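You operate a simulated robot arm through the tools that you are given. There is no shell and no other tool. Be economical: measure what you need, move in short steps, check, and stop when the job is done.

You run a simulated robot arm. Do the job below in one go: nothing can be reset, and whatever is moved stays where it is left.

TASK
Move the black hose end to the orange-neck bottle, shut the lower drawer, rinse once and shut the valve.
Fine: pull the lower drawer well out first; open the rinse valve, push RINSE, then shut the valve; the rest stays.

Only the result counts: the job must be done as asked and must still hold three seconds after the hand-in. Knocking over, shifting, dropping, spilling or breaking anything else fails it.

THE ROBOT
A 6-joint arm with a two-finger gripper, on a carriage that runs on a rail from [14, 1170] to [-14, -1170] (x, y) and turns from 2.775 to 8.57 rad about z. Base frame: it is fixed where the carriage stands at the start and does not move with it; the origin is on the floor, on the carriage's upright axis, x ahead of it, y to its left, z up. Readings come in mm, rad, newtons and seconds.
With the tool pointing down near the work surface it reaches from about 580 to 940 mm from the robot's upright axis, wherever it stands. Its first joint turns from -2.897 to 2.897 rad. Places, roughly: black-grip cap [1000, -600, 1300]; blue rinse key of the grey analyser [800, -300, 1100]; blue-band steel cup (6x6x6 cm) [800, -600, 800]; blue-cap vial [1500, -1750, 1250]; bottle drawer [800, -500, 500]; dark blue binder [1500, -1500, 1500]; door latch of the cream analyser [700, -700, 1000]; door of the cream analyser [700, -600, 1100]; flow dial of the grey analyser [800, -100, 1200]; green run button of the grey analyser [800, -200, 1100]; green-cap vial [1500, -1750, 1250]; grey binder [1500, -1500, 1500]; grey-grip cap [900, -800, 1300]; heat dial of the cream analyser [700, -800, 1100]; orange test button of the cream analyser [800, -700, 1300]; pale blue binder [1500, -1500, 1500]. Payload 2.54 kg.
Tool frame: the origin (TCP) lies between the finger pads and is the grasp point; the fingertips stand 23 mm ahead of it; z points along the fingers, y is the line along which they close. Largest opening 126 mm; the body of the gripper starts 82 mm behind the TCP.
Orientation is told as [roll, pitch, yaw] about the base's x, y, z axes, in that order, counted from this pose: with the fingers straight down and closing along the base's y, the tool's x points along the base's -x, its y along +y and its z along -z.

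THE INTERFACE
- The arm moves only by the tool move_arm. Its argument "targets" is a list of rows, each a list of 7 numbers: the opening, from 0 (shut) to 1 (fully open), then the shift along the tool's x, y, z in mm, then the turn, a rotation vector about the tool's x, y, z in rad. In form: [[grip, tx, ty, tz, ax, ay, az], ...]. A call has 1 to 12 rows; each row is the pose to reach, as a shift and turn from the pose commanded when the call began, along the tool's axes at that moment. A row lasts 0.2 s, in which the tool goes at most 50 mm and 0.15 rad; a call with a longer step from one row to the next is refused whole, and so is a gripper value outside its range. A pose out of reach is approached as far as the arm can. The call stops where the force on the tool passes 40 N (or 10 N more than at its start, if that is more) or the arm is blocked; 0.2 s more then pass. Each finger halts on what it meets, pressing with about 35 N; the grip force reading is that of the motor and also rises with nothing between the fingers. The clock runs only during rows and for 0.2 s after the last one: add rows that repeat a pose to give the fingers time. It gives the time, the measured TCP pose, the force on the tool (base axes), the opening and the grip force at its end, in the units of the frame above (readings bear some noise), with the torque about the TCP (base axes, N m) and any sound that the robot's microphone picked up.
- Cameras (640 x 400 px; columns grow to the right, rows downward): "scene" is now at [49.8, 152.9, 1288]; the picture's right is [-0.58, -0.81, 0.00], its down [-0.55, 0.39, -0.74] and it looks along [0.60, -0.43, -0.67] (base axes); focal length 257 px, centre (320, 200). "wrist" rides on the gripper at [82, 14, -122] in the tool frame; the picture's right is [-0.17, 0.99, 0.00], its down [-0.79, -0.13, -0.60] and it looks along [-0.59, -0.10, 0.80] (tool axes); focal length 243 px, centre (320, 200).
- capture(camera): a new picture of that camera. It takes no simulated time.
- raise_lower(by): slides the trunk up (or, below 0, down) by that many mm; the arm and the scene camera ride with it, the base frame stays. It gives what a move gives, with no picture.
- base_move(legs): drives the robot by 1 to 6 legs, each [ahead, left, turn to the left] in mm, mm and rad, along the robot's own axes; the way and the turn of a leg run together, so that a leg with both is an arc; at most 1500 mm and 3.142 rad a leg. The arm and the cameras ride along, it lands a little off, and it stops where it bumps. It keeps to its track: a leg is cut to what the track allows. It gives what a move gives.
- head_to(pan, tilt): turns the head with the scene camera to pan (to the left, within 2.094 rad either way) and tilt (down, from -0.506 to 1.204), counted from straight ahead of the robot. It gives what a move gives.
- point_at(camera, pixels): there is no depth. For up to 12 entries [column, row, z] of the newest picture of that camera ("zoom" is the newest enlarged one), the place [x, y] in the base frame at which the ray of that pixel passes the height z, good to about 3 mm. It takes no simulated time.
- inspect(camera, box): a new picture of the part [left, top, right, bottom] of that camera's present view, enlarged. It takes no simulated time.
- close_job(): hands the job in; it is judged then, once.

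Go step by step. Measure first, check grasps and placings, and put right what went wrong. The budget is 80 turns and 60 pictures, counting those below and the enlarged ones. Unless the task says otherwise, let go and move clear before handing in, and close with one line.

The tools are called after "Emit:" as a command line: name --pt "numbers of a row" for each row, then --argument value for the rest, lists and objects as JSON in quotes. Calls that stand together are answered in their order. move_arm: Moves the arm, as the interface text tells. Its arguments: {"type":"object","properties":{"targets":{"type":"array"}},"required":["targets"]} The other tools are called the same way: raise_lower (by) slides the trunk up or down; base_move (legs) drives the base; head_to (pan, tilt) turns the head that bears the scene camera; capture (camera) takes a picture; point_at (camera, pixels) gives the place at which the rays of pixels pass given heights; inspect (camera, box) takes an enlarged picture of a part of a camera's view; close_job () hands the job in.

At the start:

```text
t: 0.0
tool_pos: [288.0, -310.2, 679.2]
tool_rot: [0.0, 0.0, 0.0]
ft_force: [-0.5, -0.4, -0.3]
torque: [-0.03, -0.01, 0.01]
gripper_width: 126.1
finger_force: 0.0
trunk travel left (down, up): [-100.0, 390.0]
robot x, y, heading: [-1.7, -3.0, -0.001]
head pan, tilt: [-0.625, 0.738]
```

scene: 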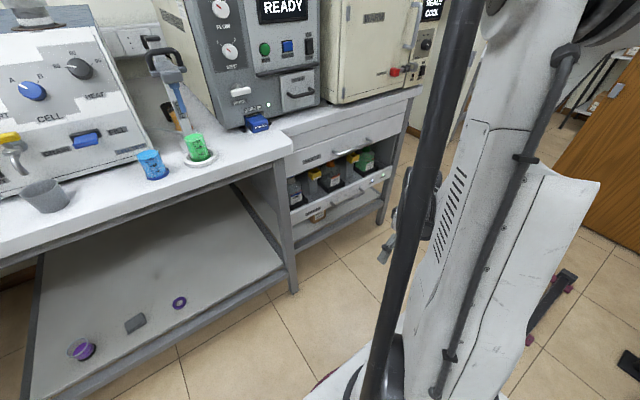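
wrist: 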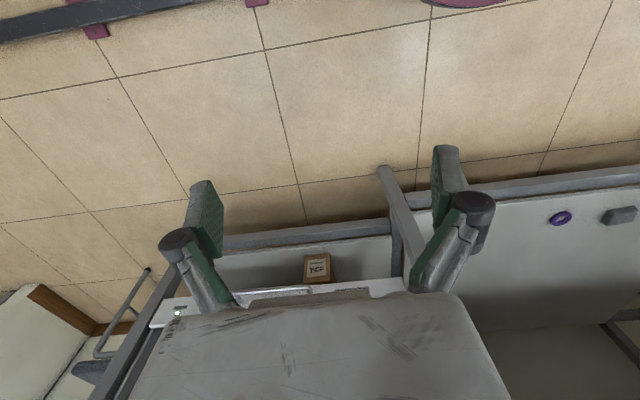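

The scene picture shows the bottle drawer around (340,185) and the grey analyser at (250,50). I zoom in on both.

Emit:
inspect --camera "scene" --box '[270, 120, 420, 240]'

Emit:
inspect --camera "scene" --box '[150, 0, 450, 150]'

```text
3.33 times, centred on (345, 180) of scene
```

zoom: 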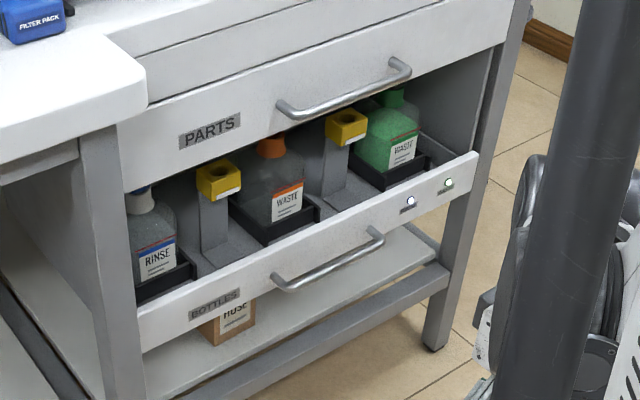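

```text
2.13 times, centred on (300, 75) of scene
```

zoom: 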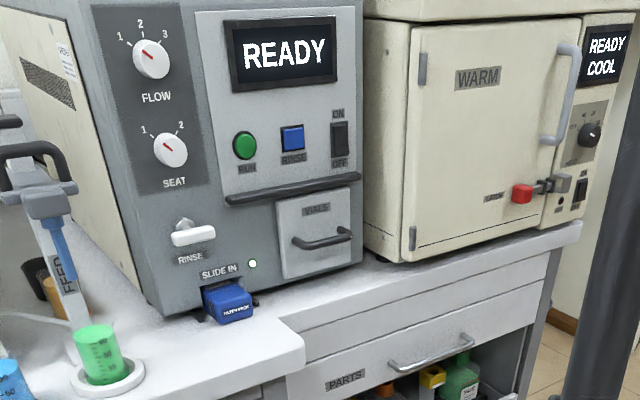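

The lower drawer handle is at about scene (347,199), and the RINSE valve handle is a white T at (240,92). I take rays at several heights, then shift the base to get a second view.

Emit:
point_at --camera "scene" --pixels '[[347, 199, 400], [347, 199, 500], [347, 199, 600], [379, 223, 0], [331, 207, 500], [364, 190, 500], [352, 147, 650], [352, 147, 750], [293, 292, 0], [270, 156, 800], [293, 148, 800]]'

Emit:
base_move --legs '[[0, -450, 0]]'

Emit:
head_to --pan -0.2 --tilt 0.75

Emit:
capture --camera "scene"

```text
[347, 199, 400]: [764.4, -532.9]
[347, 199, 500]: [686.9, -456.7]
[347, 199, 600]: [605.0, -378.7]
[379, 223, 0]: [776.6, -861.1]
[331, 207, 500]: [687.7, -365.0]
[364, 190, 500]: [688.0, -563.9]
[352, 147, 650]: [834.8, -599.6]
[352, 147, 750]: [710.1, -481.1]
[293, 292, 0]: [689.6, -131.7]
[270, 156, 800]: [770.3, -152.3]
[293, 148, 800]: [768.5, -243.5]
```

```text
t: 2.8
tool_pos: [279.7, -780.2, 679.3]
tool_rot: [0.001, 0.0, -0.008]
ft_force: [0.0, 0.3, -0.1]
torque: [0.02, 0.05, 0.02]
gripper_width: 126.0
finger_force: 0.0
trunk travel left (down, up): [-100.0, 390.0]
robot x, y, heading: [-7.4, -471.2, -0.01]
head pan, tilt: [-0.625, 0.738]
```

```text
t: 3.7
tool_pos: [279.9, -780.0, 678.7]
tool_rot: [-0.001, 0.0, -0.008]
ft_force: [0.4, 0.1, 0.6]
torque: [-0.01, 0.02, 0.01]
gripper_width: 126.1
finger_force: 0.2
trunk travel left (down, up): [-100.0, 390.0]
robot x, y, heading: [-6.0, -470.5, -0.007]
head pan, tilt: [-0.201, 0.75]
```

```text
55 pictures are left
```

scene: 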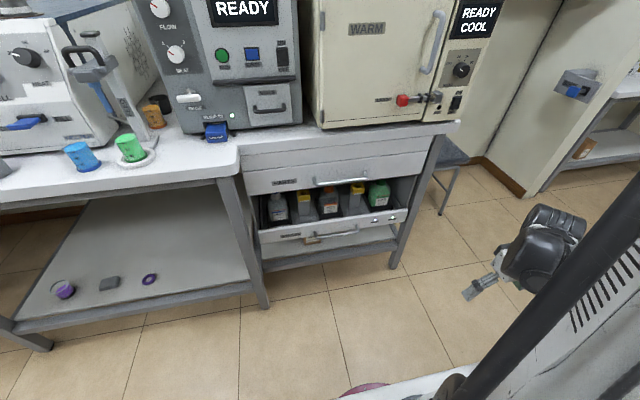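

Emit:
inspect --camera "scene" --box '[240, 160, 440, 285]'

Emit:
point_at --camera "scene" --pixels '[[331, 234, 400], [331, 234, 450], [331, 234, 500], [331, 234, 550], [340, 181, 650], [340, 181, 700], [340, 181, 750]]'

```text
3.20 times, centred on (340, 222) of scene
```

zoom: 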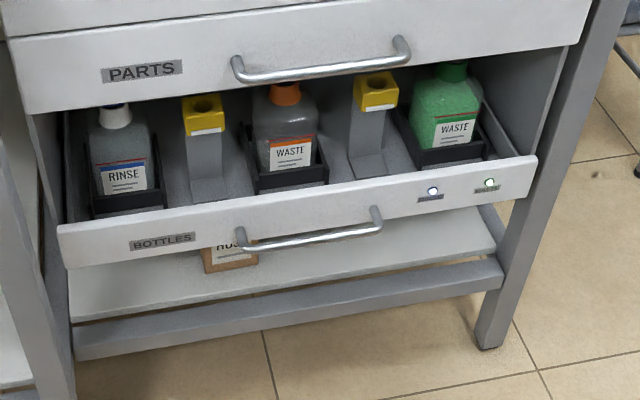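

```text
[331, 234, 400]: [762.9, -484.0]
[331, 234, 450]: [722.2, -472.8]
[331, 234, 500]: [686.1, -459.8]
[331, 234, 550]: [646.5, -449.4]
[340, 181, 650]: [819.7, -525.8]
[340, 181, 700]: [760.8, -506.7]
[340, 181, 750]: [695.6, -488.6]
```

Both views put the lower handle bar at about (687, -460, 500), along y. I go back left so that the arm has room to pull the drawer out, then bring the hand ahead of the handle.

Emit:
base_move --legs '[[0, 420, 0]]'

Emit:
move_arm --pt "1 -40 -20 0 0 0 0" --pt "1 -80 -40 0 0 0 0" --pt "1 -120 -60 0 0 0 0" --pt "1 -160 -80 0 0 0 0" --pt "1 -200 -100 0 0 0 0" --pt "1 -230 -110 0 0 0 0"

```text
t: 6.3
tool_pos: [284.3, -349.7, 679.4]
tool_rot: [0.0, -0.001, -0.008]
ft_force: [-0.1, -0.9, 0.6]
torque: [0.02, -0.02, -0.03]
gripper_width: 126.0
finger_force: 0.2
trunk travel left (down, up): [-100.0, 390.0]
robot x, y, heading: [-1.8, -34.2, -0.008]
head pan, tilt: [-0.201, 0.75]
```

```text
t: 7.7
tool_pos: [511.6, -461.1, 679.6]
tool_rot: [-0.001, -0.002, -0.009]
ft_force: [-0.5, 0.3, 0.7]
torque: [-0.02, 0.0, 0.01]
gripper_width: 126.1
finger_force: 0.0
trunk travel left (down, up): [-100.0, 390.0]
robot x, y, heading: [-1.3, -35.1, -0.008]
head pan, tilt: [-0.201, 0.75]
```

The tool stands at (512,-461,680), ahead of the handle. I turn it to point along +x with the fingers closing vertically.

Emit:
move_arm --pt "1 0 0 0 -0.0837 -0.0837 0.0837" --pt "1 0 0 0 -0.1674 -0.1674 0.1674" --pt "1 0 0 0 -0.2511 -0.2511 0.2511" --pt "1 0 0 0 -0.3348 -0.3348 0.3348" --pt "1 0 0 0 -0.4185 -0.4185 0.4185" --pt "1 0 0 0 -0.5022 -0.5022 0.5022" --pt "1 0 0 0 -0.5859 -0.5859 0.5859" --pt "1 0 0 0 -0.6696 -0.6696 0.6696" --pt "1 0 0 0 -0.7533 -0.7533 0.7533" --pt "1 0 0 0 -0.837 -0.837 0.837" --pt "1 0 0 0 -0.9207 -0.9207 0.9207" --pt "1 0 0 0 -1.0044 -1.0044 1.0044"

Emit:
move_arm --pt "1 0 0 0 -0.0837 -0.0837 0.0837" --pt "1 0 0 0 -0.1674 -0.1674 0.1674" --pt "1 0 0 0 -0.205 -0.205 0.205"

Emit:
capture --camera "wrist"

Emit:
capture --camera "scene"

```text
t: 10.3
tool_pos: [523.6, -478.7, 694.6]
tool_rot: [1.344, -0.18, -1.353]
ft_force: [0.1, 0.1, -0.5]
torque: [0.02, 0.01, 0.03]
gripper_width: 125.7
finger_force: 0.0
out of reach, approached as far as the arm can: row 12
trunk travel left (down, up): [-100.0, 390.0]
robot x, y, heading: [-1.6, -36.4, -0.011]
head pan, tilt: [-0.201, 0.75]
```

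```text
t: 11.1
tool_pos: [552.4, -527.1, 728.5]
tool_rot: [1.572, 0.002, -1.579]
ft_force: [-0.3, 0.2, -0.5]
torque: [-0.01, 0.01, 0.03]
gripper_width: 126.0
finger_force: 0.2
out of reach, approached as far as the arm can: row 1, 2, 3
trunk travel left (down, up): [-100.0, 390.0]
robot x, y, heading: [-3.4, -36.8, -0.011]
head pan, tilt: [-0.201, 0.75]
```

```text
53 pictures are left
```

wrist: 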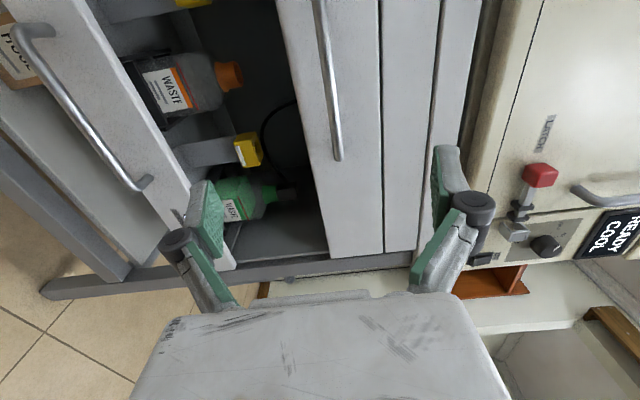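

```text
52 pictures are left
```

scene: 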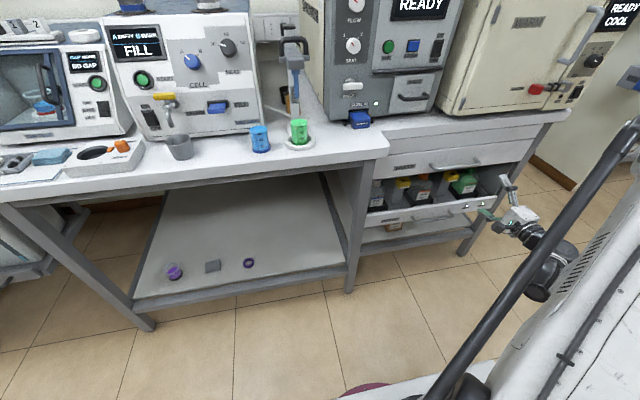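

The horizontal pose was pushed outward, so a straight pull would be out of reach. The wrist picture shows a black plug and hose on the green bottle at (290,190). I move the base further left, and use a 45° downward tool for the handle.

Emit:
base_move --legs '[[0, 150, 0]]'

Emit:
move_arm --pt "1 -10 -20 0 0.13 0 0" --pt "1 -25 -45 0 0.26 0 0" --pt "1 -40 -75 0 0.39 0 0" --pt "1 -55 -105 0 0.52 0 0" --pt "1 -70 -130 10 0.65 0 0" --pt "1 -85 -150 20 0.785 0 0"

Emit:
capture --camera "wrist"

```text
t: 12.5
tool_pos: [554.4, -376.0, 727.0]
tool_rot: [1.57, 0.0, -1.579]
ft_force: [-0.7, 0.0, 0.4]
torque: [0.0, 0.01, 0.02]
gripper_width: 126.0
finger_force: 0.1
trunk travel left (down, up): [-100.0, 390.0]
robot x, y, heading: [2.3, 114.9, -0.015]
head pan, tilt: [-0.201, 0.75]
```

```text
t: 13.9
tool_pos: [573.4, -460.0, 576.5]
tool_rot: [0.784, 0.0, -1.578]
ft_force: [-0.3, 0.8, 0.9]
torque: [-0.01, 0.0, 0.01]
gripper_width: 126.1
finger_force: 0.1
trunk travel left (down, up): [-100.0, 390.0]
robot x, y, heading: [-4.0, 113.9, -0.004]
head pan, tilt: [-0.201, 0.75]
```

```text
51 pictures are left
```

wrist: 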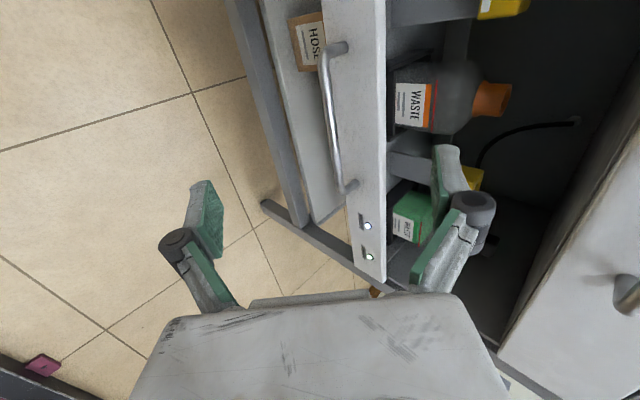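

The reach is fine now, and the handle runs in the wrist view from (335,50) to (350,187). I measure it at z around 500.

Emit:
point_at --camera "wrist" --pixels '[[330, 60, 500], [333, 120, 500], [338, 178, 500], [333, 120, 485], [333, 120, 515], [362, 120, 520]]'

```text
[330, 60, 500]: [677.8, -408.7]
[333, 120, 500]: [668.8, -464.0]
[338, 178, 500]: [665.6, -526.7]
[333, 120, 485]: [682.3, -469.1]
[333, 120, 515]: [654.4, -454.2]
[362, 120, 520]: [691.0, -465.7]
```

The handle line has x+z≈1178, mid y≈-466. I advance most of the way and look again.

Emit:
move_arm --pt "1 -3 10 40 0 0 0" --pt "1 -6 20 80 0 0 0" --pt "1 -6 20 90 0 0 0"

Emit:
capture --camera "wrist"

```text
t: 14.7
tool_pos: [652.4, -467.0, 526.8]
tool_rot: [0.784, 0.0, -1.577]
ft_force: [-0.4, -0.2, 0.2]
torque: [0.05, 0.03, 0.04]
gripper_width: 125.9
finger_force: 0.1
trunk travel left (down, up): [-100.0, 390.0]
robot x, y, heading: [-0.7, 114.2, -0.008]
head pan, tilt: [-0.201, 0.75]
```

```text
50 pictures are left
```

wrist: 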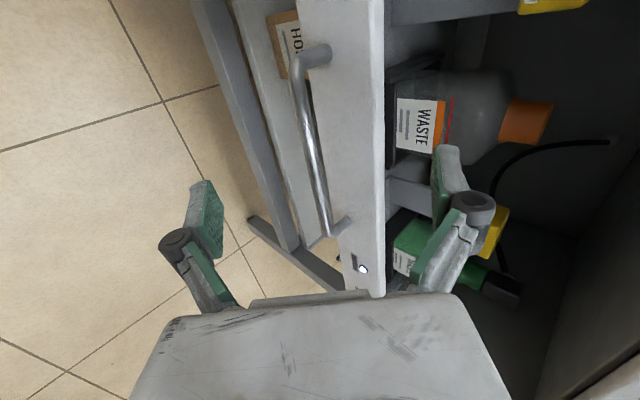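

Emit:
point_at --camera "wrist" --pixels '[[327, 226, 500], [298, 82, 500], [327, 226, 480], [298, 82, 480], [327, 226, 520], [298, 82, 520]]'

```text
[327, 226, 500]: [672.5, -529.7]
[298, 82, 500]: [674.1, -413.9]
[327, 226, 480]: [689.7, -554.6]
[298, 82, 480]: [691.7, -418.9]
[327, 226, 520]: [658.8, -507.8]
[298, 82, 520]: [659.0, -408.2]
```

The views agree on the bar at about (676, y, 500). I flatten the tool to about 25°, narrow the fingers, and move in so that the bar sits near the fingertips.

Emit:
move_arm --pt "0.4 0 0 0 -0.12 0 0" --pt "0.4 0 0 0 -0.24 0 0" --pt "0.4 0 0 0 -0.35 0 0" --pt "0.4 0 0 0 -0.35 0 0" --pt "0.4 0 -3 12 -0.35 0 0" --pt "0.4 0 -6.4 24.4 -0.35 0 0"

Emit:
capture --camera "wrist"

```text
t: 16.1
tool_pos: [664.0, -467.3, 506.5]
tool_rot: [1.134, 0.001, -1.578]
ft_force: [-0.2, 0.3, 0.1]
torque: [0.01, 0.01, 0.03]
gripper_width: 50.5
finger_force: 0.2
trunk travel left (down, up): [-100.0, 390.0]
robot x, y, heading: [0.5, 113.8, -0.012]
head pan, tilt: [-0.201, 0.75]
```

```text
49 pictures are left
```

wrist: 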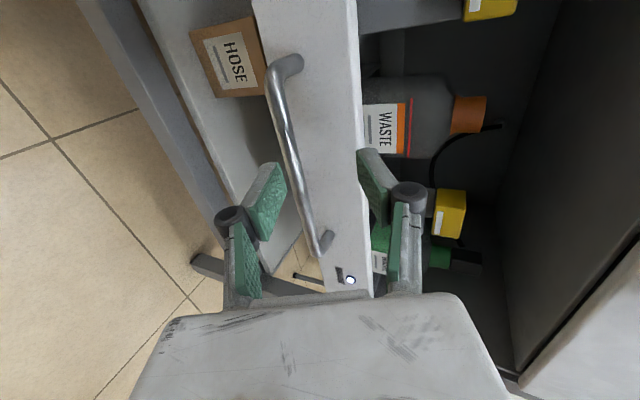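

The bar at (300,175) lies between the fingertips. I close.

Emit:
move_arm --pt "0 0 0 0 0 0 0" --pt "0 0 0 0 0 0 0" --pt "0 0 0 0 0 0 0" --pt "0 0 0 0 0 0 0"

```text
t: 17.1
tool_pos: [662.8, -466.9, 506.2]
tool_rot: [1.135, -0.001, -1.578]
ft_force: [-0.3, 0.0, 0.3]
torque: [-0.05, -0.02, 0.0]
gripper_width: 0.0
finger_force: 28.4
trunk travel left (down, up): [-100.0, 390.0]
robot x, y, heading: [0.4, 115.2, -0.008]
head pan, tilt: [-0.201, 0.75]
```

Emit:
capture --camera "wrist"

Emit:
inspect --camera "scene" --box '[340, 120, 560, 260]'

```text
48 pictures are left
```

wrist: 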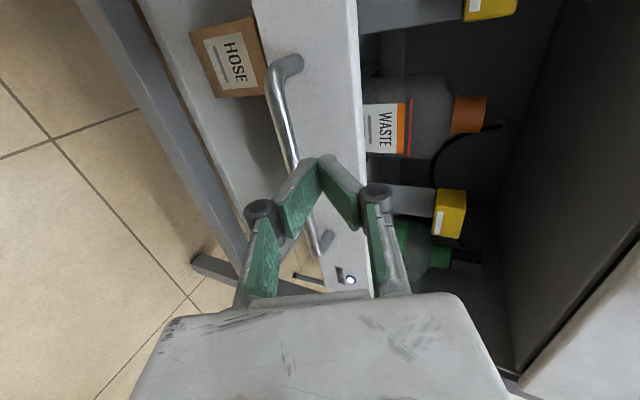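

```text
2.86 times, centred on (450, 190) of scene
```

zoom: 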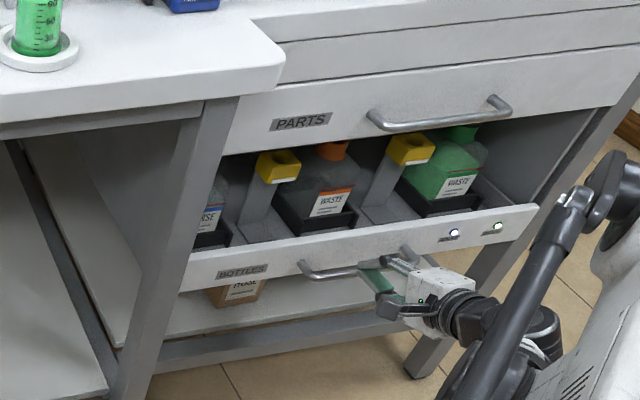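

The fingers closed short of the bar, which passes behind them at (290,120). I measure the depth again from this view.

Emit:
point_at --camera "wrist" --pixels '[[282, 110, 490], [282, 110, 480], [282, 110, 500], [318, 240, 490], [318, 240, 480], [318, 240, 500], [318, 240, 470]]'

Emit:
point_at --camera "zoom" --pixels '[[330, 272, 490], [330, 272, 480], [330, 272, 500], [330, 272, 510]]'

```text
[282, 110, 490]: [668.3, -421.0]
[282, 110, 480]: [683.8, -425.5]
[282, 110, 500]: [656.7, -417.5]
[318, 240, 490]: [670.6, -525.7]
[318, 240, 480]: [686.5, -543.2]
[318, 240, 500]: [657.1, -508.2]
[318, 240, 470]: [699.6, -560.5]
```

```text
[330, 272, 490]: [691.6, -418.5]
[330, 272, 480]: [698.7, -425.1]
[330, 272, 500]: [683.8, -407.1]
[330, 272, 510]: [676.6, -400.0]
```

Combining views, the bar is nearer (700, 472). I reopen, shift 15 mm down across and advance 30 mm, then look.

Emit:
move_arm --pt "0.4 0 0 0 0 0 0" --pt "0.4 0 -8 0 0 0 0" --pt "0.4 0 -15 0 0 0 0" --pt "0.4 0 -15 15 0 0 0" --pt "0.4 0 -15 30 0 0 0"

Emit:
capture --camera "wrist"

```text
t: 18.3
tool_pos: [685.2, -466.7, 480.1]
tool_rot: [1.135, 0.001, -1.579]
ft_force: [0.3, 0.2, 0.1]
torque: [0.03, 0.02, 0.06]
gripper_width: 50.1
finger_force: 0.0
trunk travel left (down, up): [-100.0, 390.0]
robot x, y, heading: [0.4, 112.8, -0.008]
head pan, tilt: [-0.201, 0.75]
```

```text
46 pictures are left
```

wrist: 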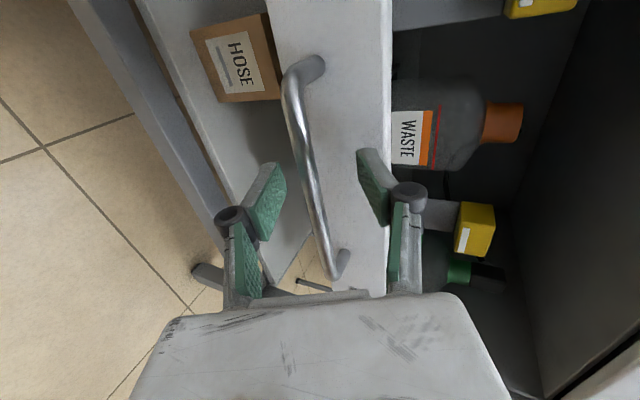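

The bar is now centred at (315,180). I advance 12 mm more and close.

Emit:
move_arm --pt "0.4 0 0 12 0 0 0" --pt "0 0 0 12 0 0 0" --pt "0 0 0 12 0 0 0" --pt "0 0 0 12 0 0 0" --pt "0 0 0 12 0 0 0"

```text
t: 19.1
tool_pos: [691.7, -467.5, 467.1]
tool_rot: [1.126, -0.001, -1.577]
ft_force: [-0.7, -1.2, -31.7]
torque: [-0.15, 0.47, -0.3]
gripper_width: 8.4
finger_force: 35.2
trunk travel left (down, up): [-100.0, 390.0]
robot x, y, heading: [5.8, 113.8, -0.007]
head pan, tilt: [-0.201, 0.75]
stopped in row 4: the force on the tool passed its limit at 48 N (the readings are from after the stop); the commanded pose is now the measured one
```

The bar is gripped (8.4 mm), with some vertical strain. I ease down 4 mm to relieve it.

Emit:
move_arm --pt "0 0 -2 1 0 0 0" --pt "0 0 -4 2 0 0 0" --pt "0 0 -4 2 0 0 0"

```text
t: 19.9
tool_pos: [692.6, -466.8, 467.6]
tool_rot: [1.13, 0.0, -1.576]
ft_force: [-9.5, 4.9, -2.7]
torque: [0.11, 0.04, 0.01]
gripper_width: 8.6
finger_force: 35.6
trunk travel left (down, up): [-100.0, 390.0]
robot x, y, heading: [4.2, 117.0, -0.008]
head pan, tilt: [-0.201, 0.75]
```

Strain is gone. I pull straight along -x.

Emit:
move_arm --pt "0 0 -6.4 -13.6 0 0 0" --pt "0 0 -12.8 -27.1 0 0 0" --pt "0 0 -21.4 -45.2 0 0 0" --pt "0 0 -29.9 -63.3 0 0 0" --pt "0 0 -38.4 -81.4 0 0 0" --pt "0 0 -47 -99.4 0 0 0" --pt "0 0 -55.5 -117.5 0 0 0" --pt "0 0 -64 -135.6 0 0 0"

```text
t: 21.7
tool_pos: [544.7, -466.4, 466.4]
tool_rot: [1.133, -0.002, -1.576]
ft_force: [-0.4, 15.4, 1.4]
torque: [0.28, -0.04, 0.06]
gripper_width: 6.8
finger_force: 35.1
trunk travel left (down, up): [-100.0, 390.0]
robot x, y, heading: [1.0, 111.2, -0.009]
head pan, tilt: [-0.201, 0.75]
```

The pull went 148 mm with little force. I check the picture.

Emit:
capture --camera "scene"

```text
45 pictures are left
```

scene: 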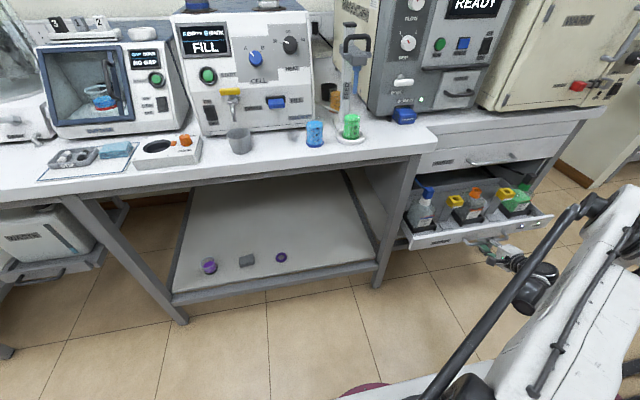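

The drawer follows (front at (480,230)). I pull on another 110 mm.

Emit:
move_arm --pt "0 0 -8.5 -18.1 0 0 0" --pt "0 0 -17 -36.2 0 0 0" --pt "0 0 -25.6 -54.2 0 0 0" --pt "0 0 -34.1 -72.3 0 0 0" --pt "0 0 -42.6 -90.4 0 0 0" --pt "0 0 -47 -99.5 0 0 0"

Emit:
inspect --camera "scene" --box '[360, 120, 600, 270]'

Emit:
capture --camera "wrist"

```text
t: 22.5
tool_pos: [488.9, -467.2, 465.2]
tool_rot: [1.122, -0.001, -1.567]
ft_force: [3.4, -0.5, -15.2]
torque: [-0.05, 0.19, -0.62]
gripper_width: 5.8
finger_force: 34.3
out of reach, approached as far as the arm can: row 3, 4
trunk travel left (down, up): [-100.0, 390.0]
robot x, y, heading: [2.2, 114.6, -0.008]
head pan, tilt: [-0.201, 0.75]
stopped in row 4: the force on the tool passed its limit at 47 N (the readings are from after the stop); the commanded pose is now the measured one
```

```text
2.67 times, centred on (480, 195) of scene
```

zoom: 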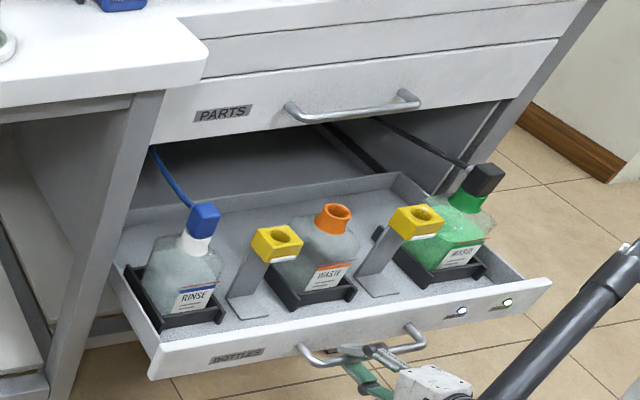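

```text
43 pictures are left
```

wrist: 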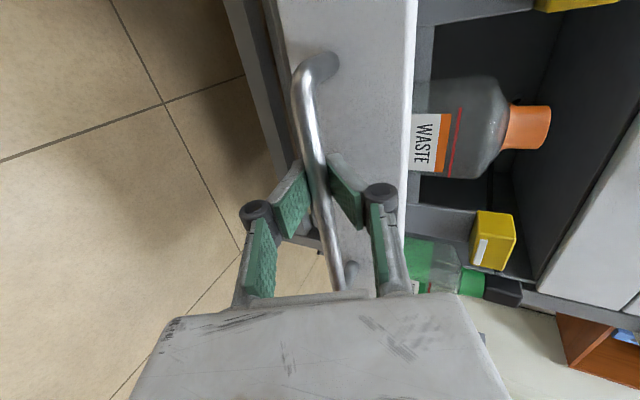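

The drawer is about 205 mm out and all bottles are exposed. The black hose cap sits on the green bottle at zoom (483,180), and the orange mouth at (333,212) is free. I let go, steepen the tool about the bar, and back off upward along the fingers.

Emit:
move_arm --pt "0.2 0 0 0 0 0 0" --pt "0.2 0 1.8 0.2 0.15 0 0" --pt "0.2 0 3.5 0.6 0.3 0 0" --pt "0.2 0 5.2 1.2 0.45 0 0" --pt "0.2 0 11.7 -12 0.45 0 0" --pt "0.2 0 18.2 -26 0.45 0 0" --pt "0.2 0 26.9 -44 0.45 0 0"

Emit:
capture --camera "wrist"

```text
t: 24.1
tool_pos: [459.5, -469.5, 510.8]
tool_rot: [0.673, -0.001, -1.567]
ft_force: [0.1, -0.9, 1.0]
torque: [0.03, -0.02, -0.01]
gripper_width: 25.5
finger_force: 0.1
trunk travel left (down, up): [-100.0, 390.0]
robot x, y, heading: [-2.1, 117.0, -0.009]
head pan, tilt: [-0.201, 0.75]
```

```text
42 pictures are left
```

wrist: 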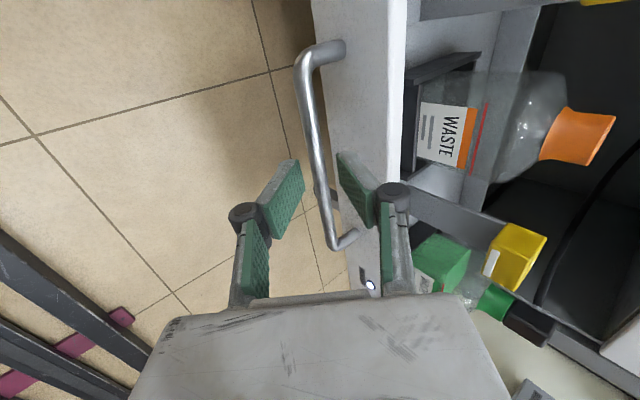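

The tool is free of the bar. I rise and turn the tool straight down for a look into the drawer.

Emit:
move_arm --pt "0.2 0 25 -31 0 0 0" --pt "0.2 0 50 -62 0.13 0 0" --pt "0.3 0 75 -94 0.27 0 0" --pt "0.4 0 100 -125 0.4 0 0" --pt "0.5 0 125 -156 0.54 0 0" --pt "0.5 0 143 -180 0.673 0 0"

Emit:
capture --camera "wrist"

Emit:
inspect --camera "scene" --box '[380, 120, 600, 260]'

```text
t: 25.5
tool_pos: [458.6, -468.3, 740.7]
tool_rot: [-0.001, -0.001, -1.567]
ft_force: [-0.4, 0.4, 0.4]
torque: [0.0, -0.03, 0.02]
gripper_width: 63.0
finger_force: 0.1
trunk travel left (down, up): [-100.0, 390.0]
robot x, y, heading: [0.5, 114.6, -0.005]
head pan, tilt: [-0.201, 0.75]
```

```text
41 pictures are left
```

wrist: 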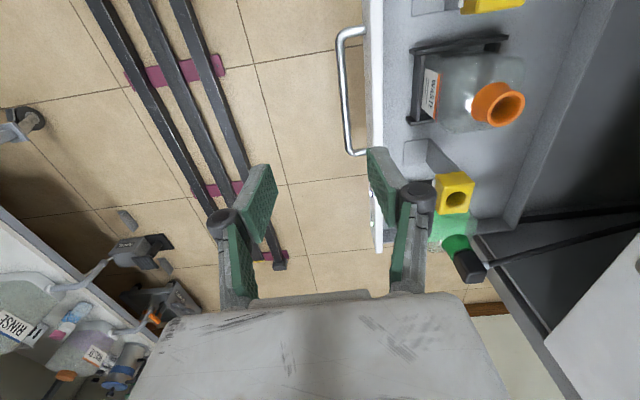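

```text
2.86 times, centred on (490, 190) of scene
```

zoom: 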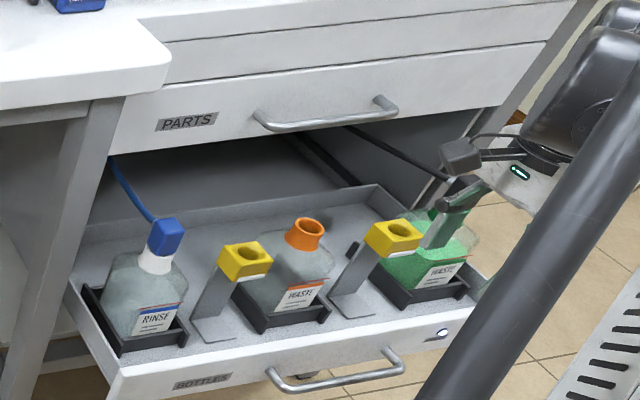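

From above, the orange mouth is at wrist (500,104) and the black cap at (468,265). I intersect with the scene rays.

Emit:
point_at --camera "wrist" --pixels '[[507, 105, 560], [507, 105, 600], [507, 105, 640], [474, 270, 560], [474, 270, 600], [474, 270, 640], [459, 262, 600], [455, 197, 560], [455, 197, 600]]'

Emit:
point_at --camera "zoom" --pixels '[[307, 226, 560], [307, 226, 600], [307, 226, 640], [402, 229, 560], [402, 229, 600]]'

```text
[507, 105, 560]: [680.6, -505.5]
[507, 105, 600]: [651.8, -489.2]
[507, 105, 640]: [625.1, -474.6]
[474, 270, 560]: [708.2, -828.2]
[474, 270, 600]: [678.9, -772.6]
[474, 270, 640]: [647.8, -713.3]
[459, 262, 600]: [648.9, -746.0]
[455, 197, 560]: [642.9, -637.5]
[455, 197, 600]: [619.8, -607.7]
```

```text
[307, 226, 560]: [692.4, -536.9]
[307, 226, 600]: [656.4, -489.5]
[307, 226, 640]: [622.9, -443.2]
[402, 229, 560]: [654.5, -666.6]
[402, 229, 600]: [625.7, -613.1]
```

The rim of the orange neck is at (654,-489,600). The black cap should be near (655,-731), top about 630. I drive right to bring it in reach and turn the tool to close along y.

Emit:
base_move --legs '[[0, -350, 0]]'

Emit:
move_arm --pt "0.5 0 0 0 0 0 -0.142" --pt "0.5 0 0 0 0 0 -0.285" --pt "0.5 0 0 0 0 0 -0.427" --pt "0.5 0 0 0 0 0 -0.57" --pt "0.5 0 0 0 0 0 -0.712" --pt "0.5 0 0 0 0 0 -0.855" --pt "0.5 0 0 0 0 0 -0.997" --pt "0.5 0 0 0 0 0 -1.14" --pt "0.5 0 0 0 0 0 -1.282" --pt "0.5 0 0 0 0 0 -1.425" --pt "0.5 0 0 0 0 0 -1.567"

Emit:
capture --camera "wrist"

Emit:
capture --camera "scene"

```text
t: 27.8
tool_pos: [457.2, -823.6, 740.2]
tool_rot: [0.003, 0.0, -1.563]
ft_force: [-0.5, -0.2, -0.5]
torque: [-0.04, -0.03, -0.03]
gripper_width: 63.0
finger_force: 0.1
trunk travel left (down, up): [-100.0, 390.0]
robot x, y, heading: [-1.6, -244.2, -0.001]
head pan, tilt: [-0.201, 0.75]
```

```text
t: 30.2
tool_pos: [456.3, -823.2, 740.2]
tool_rot: [0.0, -0.003, 0.006]
ft_force: [0.0, -0.1, 0.6]
torque: [0.01, 0.02, 0.01]
gripper_width: 63.1
finger_force: 0.1
trunk travel left (down, up): [-100.0, 390.0]
robot x, y, heading: [-0.1, -244.3, 0.0]
head pan, tilt: [-0.201, 0.75]
```

```text
39 pictures are left
```

wrist: 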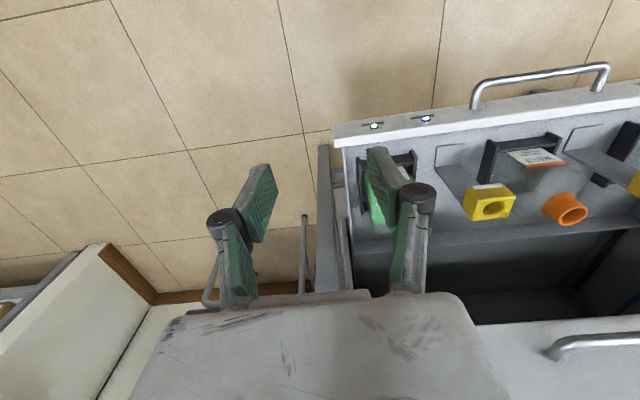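

```text
38 pictures are left
```

scene: 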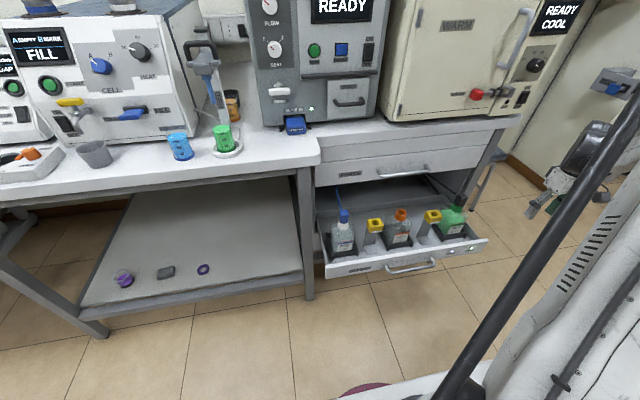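

The scene now shows the green bottle at (452,220), unobstructed. I enlarge it.

Emit:
inspect --camera "scene" --box '[380, 165, 500, 255]'

```text
4.44 times, centred on (440, 210) of scene
```

zoom: 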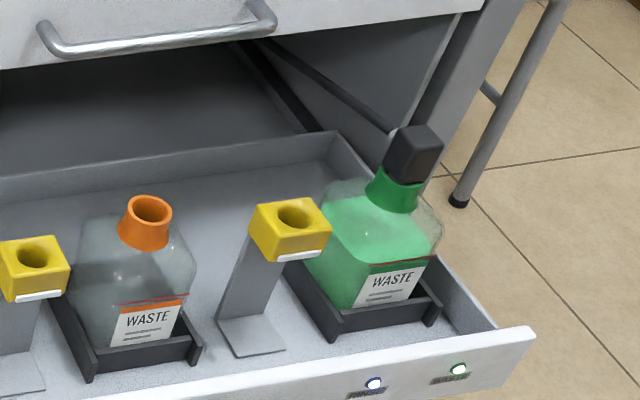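

Emit:
point_at --camera "zoom" --pixels '[[419, 135, 630], [419, 135, 640], [419, 135, 650], [403, 176, 600], [398, 130, 640], [441, 142, 640], [151, 207, 600], [296, 218, 600]]'

Emit:
move_arm --pt "0.5 -30 15 0 0 0 0" --pt "0.5 -60 30 0 0 0 0" --pt "0.5 -90 45 0 0 0 0" --pt "0.5 -110 55 0 0 0 0"

Emit:
capture --camera "wrist"

```text
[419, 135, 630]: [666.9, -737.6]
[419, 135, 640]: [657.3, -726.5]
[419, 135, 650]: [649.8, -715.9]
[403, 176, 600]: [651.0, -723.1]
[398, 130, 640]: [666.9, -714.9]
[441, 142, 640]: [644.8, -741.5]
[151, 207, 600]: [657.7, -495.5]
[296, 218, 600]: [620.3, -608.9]
```

```text
t: 31.2
tool_pos: [566.6, -767.2, 741.4]
tool_rot: [0.0, -0.001, 0.006]
ft_force: [-0.1, 1.2, -0.3]
torque: [0.05, -0.03, 0.02]
gripper_width: 63.0
finger_force: 0.1
trunk travel left (down, up): [-100.0, 390.0]
robot x, y, heading: [-5.6, -242.2, -0.0]
head pan, tilt: [-0.201, 0.75]
```

```text
36 pictures are left
```

wrist: 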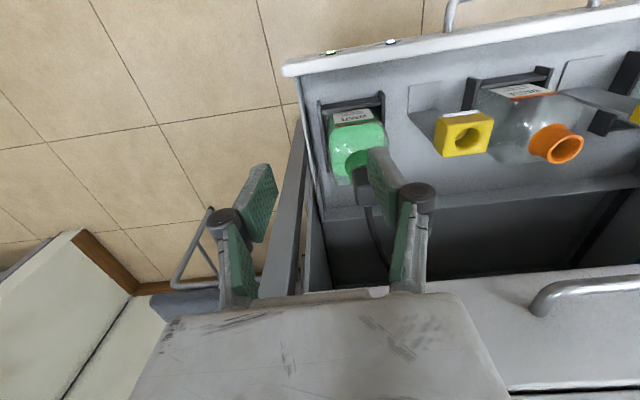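

The cap centre is about (657,-729), top about 638. I move above it, then look once more.

Emit:
move_arm --pt "0.5 -30 13 0 0 0 0" --pt "0.5 -60 26 0 0 0 0" --pt "0.5 -90 38 0 0 0 0" --pt "0.5 -90 38 30 0 0 0"

Emit:
capture --camera "wrist"

Emit:
inspect --camera "scene" --box '[380, 135, 540, 255]'

```text
t: 32.2
tool_pos: [657.3, -731.4, 711.0]
tool_rot: [0.0, -0.001, 0.007]
ft_force: [0.6, 0.4, 0.7]
torque: [-0.01, -0.02, -0.04]
gripper_width: 63.2
finger_force: 0.1
trunk travel left (down, up): [-100.0, 390.0]
robot x, y, heading: [-3.2, -246.9, -0.003]
head pan, tilt: [-0.201, 0.75]
```

```text
35 pictures are left
```

wrist: 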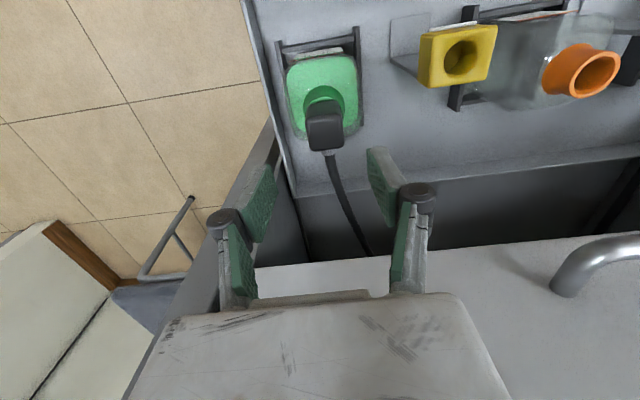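

```text
3.33 times, centred on (460, 195) of scene
```

zoom: 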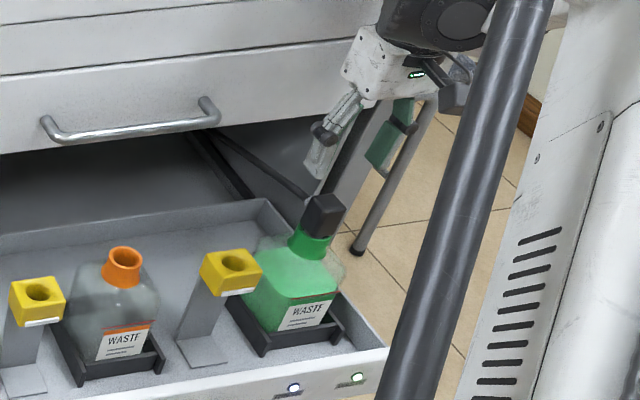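

The cap top (325,135) is on the tool axis to within about 4 mm. I go down to z≈622 and close.

Emit:
move_arm --pt "0.5 0 4 30 0 0 0" --pt "0.5 0 4 60 0 0 0" --pt "0.5 0 4 88 0 0 0" --pt "0 0 4 88 0 0 0" --pt "0 0 4 88 0 0 0" --pt "0 0 4 88 0 0 0" --pt "0 0 4 88 0 0 0"

Emit:
capture --camera "wrist"

```text
t: 33.8
tool_pos: [657.4, -726.8, 624.9]
tool_rot: [0.001, -0.001, 0.006]
ft_force: [1.3, 2.0, 7.8]
torque: [0.23, 0.09, -0.02]
gripper_width: 30.1
finger_force: 35.2
trunk travel left (down, up): [-100.0, 390.0]
robot x, y, heading: [-0.1, -243.9, -0.004]
head pan, tilt: [-0.201, 0.75]
```

```text
33 pictures are left
```

wrist: 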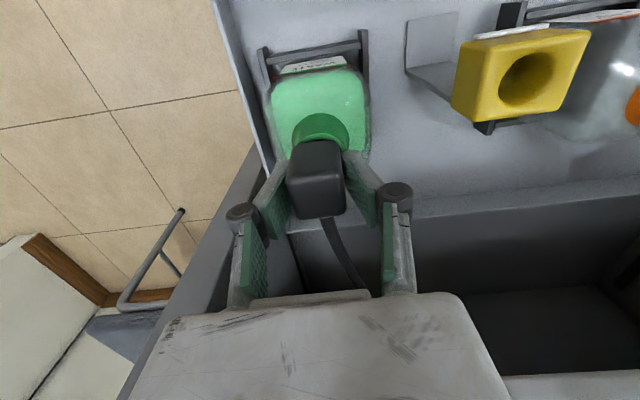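

The cap is gripped (30 mm wide). I lift straight up.

Emit:
move_arm --pt "0 0 0 -5 0 0 0" --pt "0 0 0 -15 0 0 0" --pt "0 0 0 -30 0 0 0" --pt "0 0 0 -45 0 0 0" --pt "0 0 0 -60 0 0 0"

Emit:
inspect --camera "scene" --box '[380, 135, 540, 255]'

```text
t: 35.0
tool_pos: [659.2, -725.9, 683.3]
tool_rot: [-0.001, -0.002, 0.004]
ft_force: [0.9, 0.5, -1.3]
torque: [-0.01, 0.0, -0.01]
gripper_width: 30.1
finger_force: 35.1
trunk travel left (down, up): [-100.0, 390.0]
robot x, y, heading: [-4.0, -244.6, -0.005]
head pan, tilt: [-0.201, 0.75]
```

```text
3.33 times, centred on (460, 195) of scene
```

zoom: 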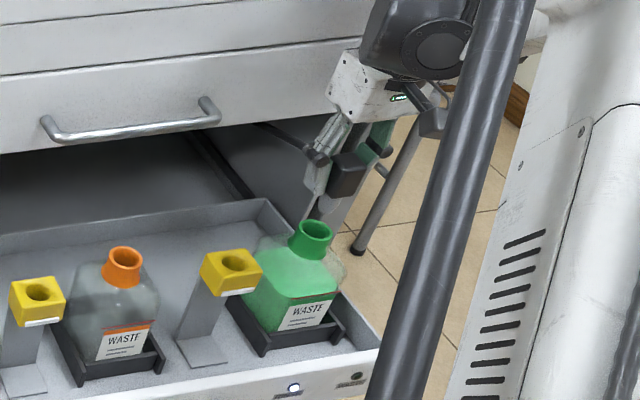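

The cap is out and the green bottle stands still. I measure both mouths in this same picture: green (313,229), orange (125,256).

Emit:
point_at --camera "zoom" --pixels '[[313, 229, 600], [125, 256, 600], [233, 263, 600], [36, 292, 600]]'

Emit:
move_arm --pt "0 0 0 -20 0 0 0" --pt "0 0 40 -30 0 0 0" --pt "0 0 80 -30 0 0 0" --pt "0 0 120 -30 0 0 0" --pt "0 0 160 -30 0 0 0" --pt "0 0 200 -30 0 0 0" --pt "0 0 235 -30 0 0 0"

Emit:
capture --camera "wrist"

Emit:
inspect --camera "scene" --box '[320, 135, 480, 255]'

```text
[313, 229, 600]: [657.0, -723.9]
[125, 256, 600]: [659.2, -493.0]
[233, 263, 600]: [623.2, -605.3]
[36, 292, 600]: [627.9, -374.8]
```

```text
t: 36.6
tool_pos: [657.0, -491.9, 712.0]
tool_rot: [0.0, -0.002, 0.003]
ft_force: [-0.4, 0.2, -0.4]
torque: [0.01, -0.05, -0.02]
gripper_width: 29.9
finger_force: 35.4
trunk travel left (down, up): [-100.0, 390.0]
robot x, y, heading: [-3.4, -243.8, 0.0]
head pan, tilt: [-0.201, 0.75]
```

```text
31 pictures are left
```

wrist: 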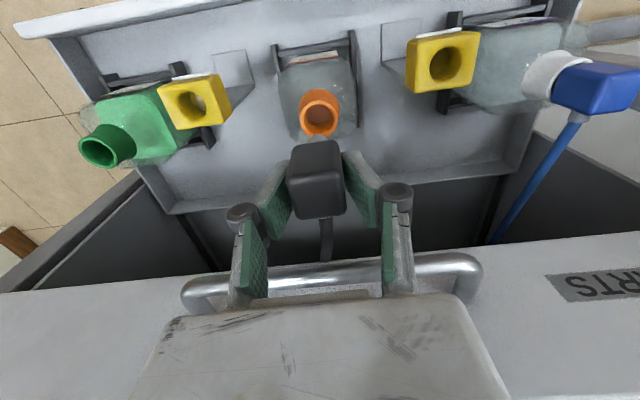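

```text
3.33 times, centred on (400, 195) of scene
```

zoom: 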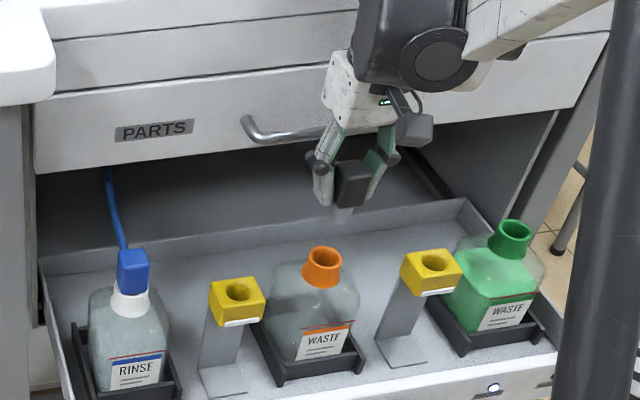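

The cap hangs over the orange mouth (wrist (319,112)). I check the mouth from this view.

Emit:
point_at --camera "wrist" --pixels '[[319, 108, 600], [319, 112, 600], [319, 118, 600], [106, 147, 600]]'

Emit:
inspect --camera "wrist" --box '[260, 70, 380, 145]'

Emit:
point_at --camera "zoom" --pixels '[[320, 200, 600]]'

```text
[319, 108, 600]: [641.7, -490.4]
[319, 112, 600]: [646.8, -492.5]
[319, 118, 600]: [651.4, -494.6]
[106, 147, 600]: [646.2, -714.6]
```

```text
5.33 times, centred on (320, 108) of wrist
```

zoom: 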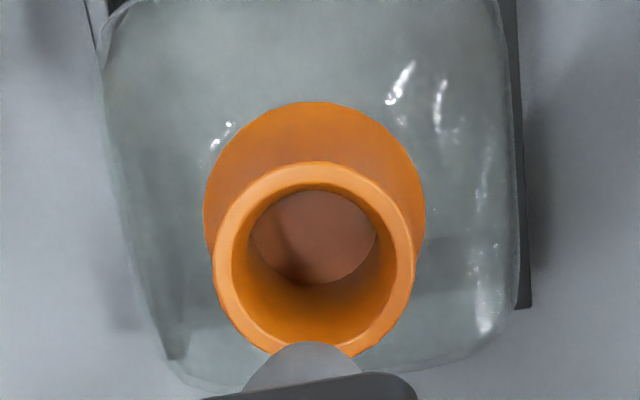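

```text
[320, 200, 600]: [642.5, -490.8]
```

The rim centre is at about (655,-494). I shift 2 mm to -y, lower 45 mm and check the alignment.

Emit:
move_arm --pt "0 0 -2 15 0 0 0" --pt "0 0 -2 30 0 0 0" --pt "0 0 -2 45 0 0 0"

Emit:
inspect --camera "wrist" --box '[240, 60, 400, 160]'

Emit:
inspect --camera "scene" --box '[360, 160, 460, 222]'

```text
t: 37.4
tool_pos: [656.6, -492.8, 665.9]
tool_rot: [0.001, -0.003, 0.006]
ft_force: [0.1, 0.4, -1.2]
torque: [0.0, -0.02, 0.02]
gripper_width: 29.7
finger_force: 34.9
trunk travel left (down, up): [-100.0, 390.0]
robot x, y, heading: [-2.6, -243.5, -0.003]
head pan, tilt: [-0.201, 0.75]
```

```text
4.00 times, centred on (320, 110) of wrist
```

zoom: 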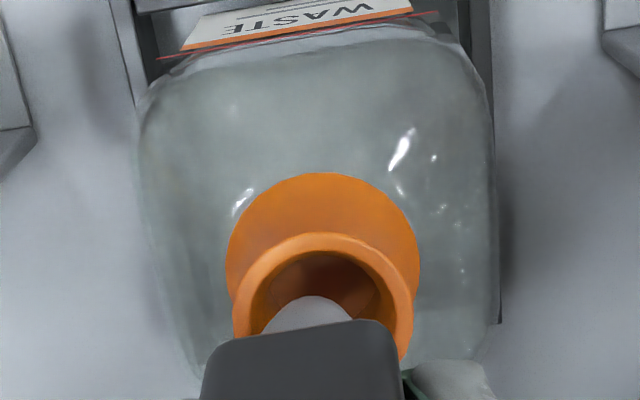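

```text
6.40 times, centred on (410, 191) of scene
```

zoom: 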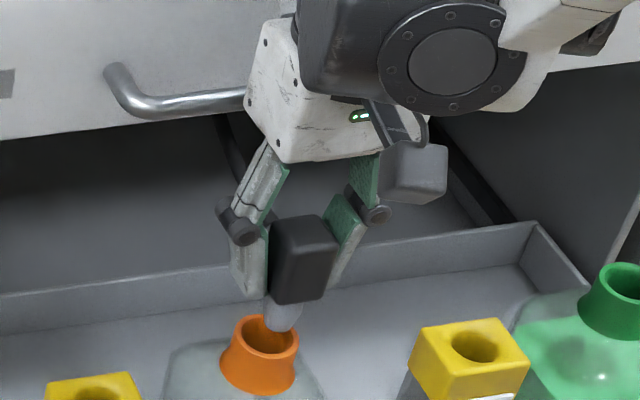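

The stem tip is about 2.5 mm to -y of the rim centre and just above it. I correct that and lower to the seated height.

Emit:
move_arm --pt "0 0 2.5 0 0 0 0" --pt "0 0 2.5 10 0 0 0" --pt "0 0 2.5 20 0 0 0" --pt "0 0 2.5 30 0 0 0" --pt "0 0 2.5 36 0 0 0" --pt "0 0 2.5 41 0 0 0"

Emit:
inspect --camera "scene" --box '[340, 150, 500, 250]'

```text
t: 38.2
tool_pos: [657.1, -490.0, 656.9]
tool_rot: [-0.002, -0.006, 0.005]
ft_force: [2.0, 1.1, 36.8]
torque: [0.04, -1.46, 0.02]
gripper_width: 30.1
finger_force: 35.0
trunk travel left (down, up): [-100.0, 390.0]
robot x, y, heading: [-2.7, -242.3, -0.002]
head pan, tilt: [-0.201, 0.75]
stopped in row 3: the force on the tool passed its limit at 60 N (the readings are from after the stop); the commanded pose is now the measured one
```

```text
4.00 times, centred on (420, 200) of scene
```

zoom: 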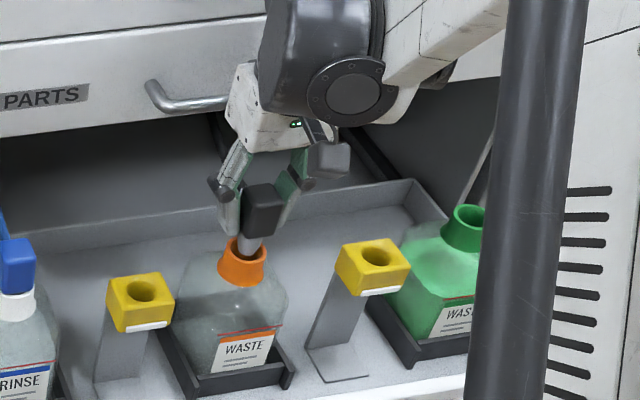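

The stop came with a torque of -1.46 N·m under 37 N, so contact is about 38 mm toward +x. The hand is on the upper drawer's handle rather than the stem on the bottle. I take the cap back to the green bottle so I can regrip it with the hand tilted away from that handle.

Emit:
move_arm --pt "0 0 0 -25 0 0 0" --pt "0 0 0 -55 0 0 0" --pt "0 0 -40 -55 0 0 0" --pt "0 0 -80 -55 0 0 0" --pt "0 0 -120 -55 0 0 0" --pt "0 0 -160 -55 0 0 0" --pt "0 0 -200 -55 0 0 0" --pt "0 0 -237 -55 0 0 0" --pt "0 0 -237 -20 0 0 0" --pt "0 0 -237 0 0 0 0"

Emit:
inspect --camera "wrist" --box '[220, 60, 420, 185]'

```text
t: 40.4
tool_pos: [656.3, -729.5, 653.7]
tool_rot: [0.0, -0.004, 0.006]
ft_force: [-0.8, 0.6, 0.0]
torque: [-0.01, 0.0, -0.02]
gripper_width: 30.0
finger_force: 35.1
trunk travel left (down, up): [-100.0, 390.0]
robot x, y, heading: [-1.1, -244.9, -0.001]
head pan, tilt: [-0.201, 0.75]
```

```text
3.20 times, centred on (320, 122) of wrist
```

zoom: 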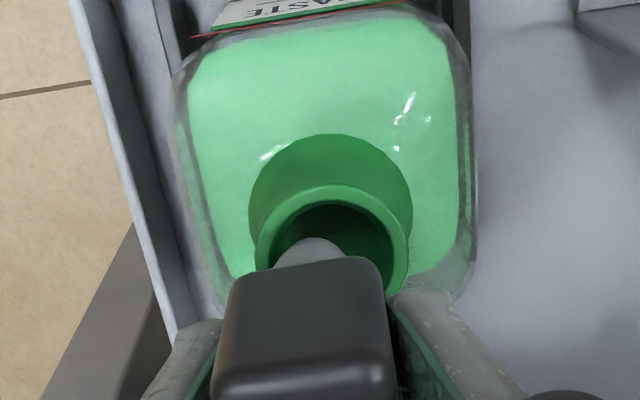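

The stem tip is about 3.5 mm to -y of the green mouth's centre. I correct that and lower it to the seat.

Emit:
move_arm --pt "0 0 3.3 0 0 0 0" --pt "0 0 3.3 10 0 0 0" --pt "0 0 3.3 20 0 0 0" --pt "0 0 3.3 27 0 0 0" --pt "0 0 3.3 29 0 0 0"

Emit:
inspect --camera "scene" --box '[380, 150, 540, 250]'

```text
t: 41.6
tool_pos: [657.4, -725.0, 625.1]
tool_rot: [-0.001, -0.006, 0.004]
ft_force: [0.8, -1.0, 14.5]
torque: [0.02, 0.25, -0.01]
gripper_width: 30.3
finger_force: 35.0
trunk travel left (down, up): [-100.0, 390.0]
robot x, y, heading: [-5.8, -242.8, -0.002]
head pan, tilt: [-0.201, 0.75]
```

```text
4.00 times, centred on (460, 200) of scene
```

zoom: 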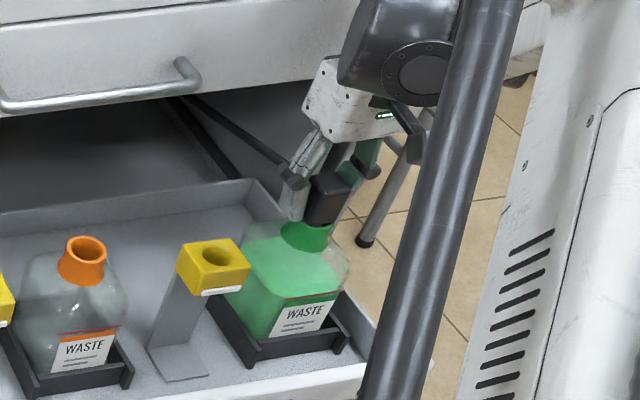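

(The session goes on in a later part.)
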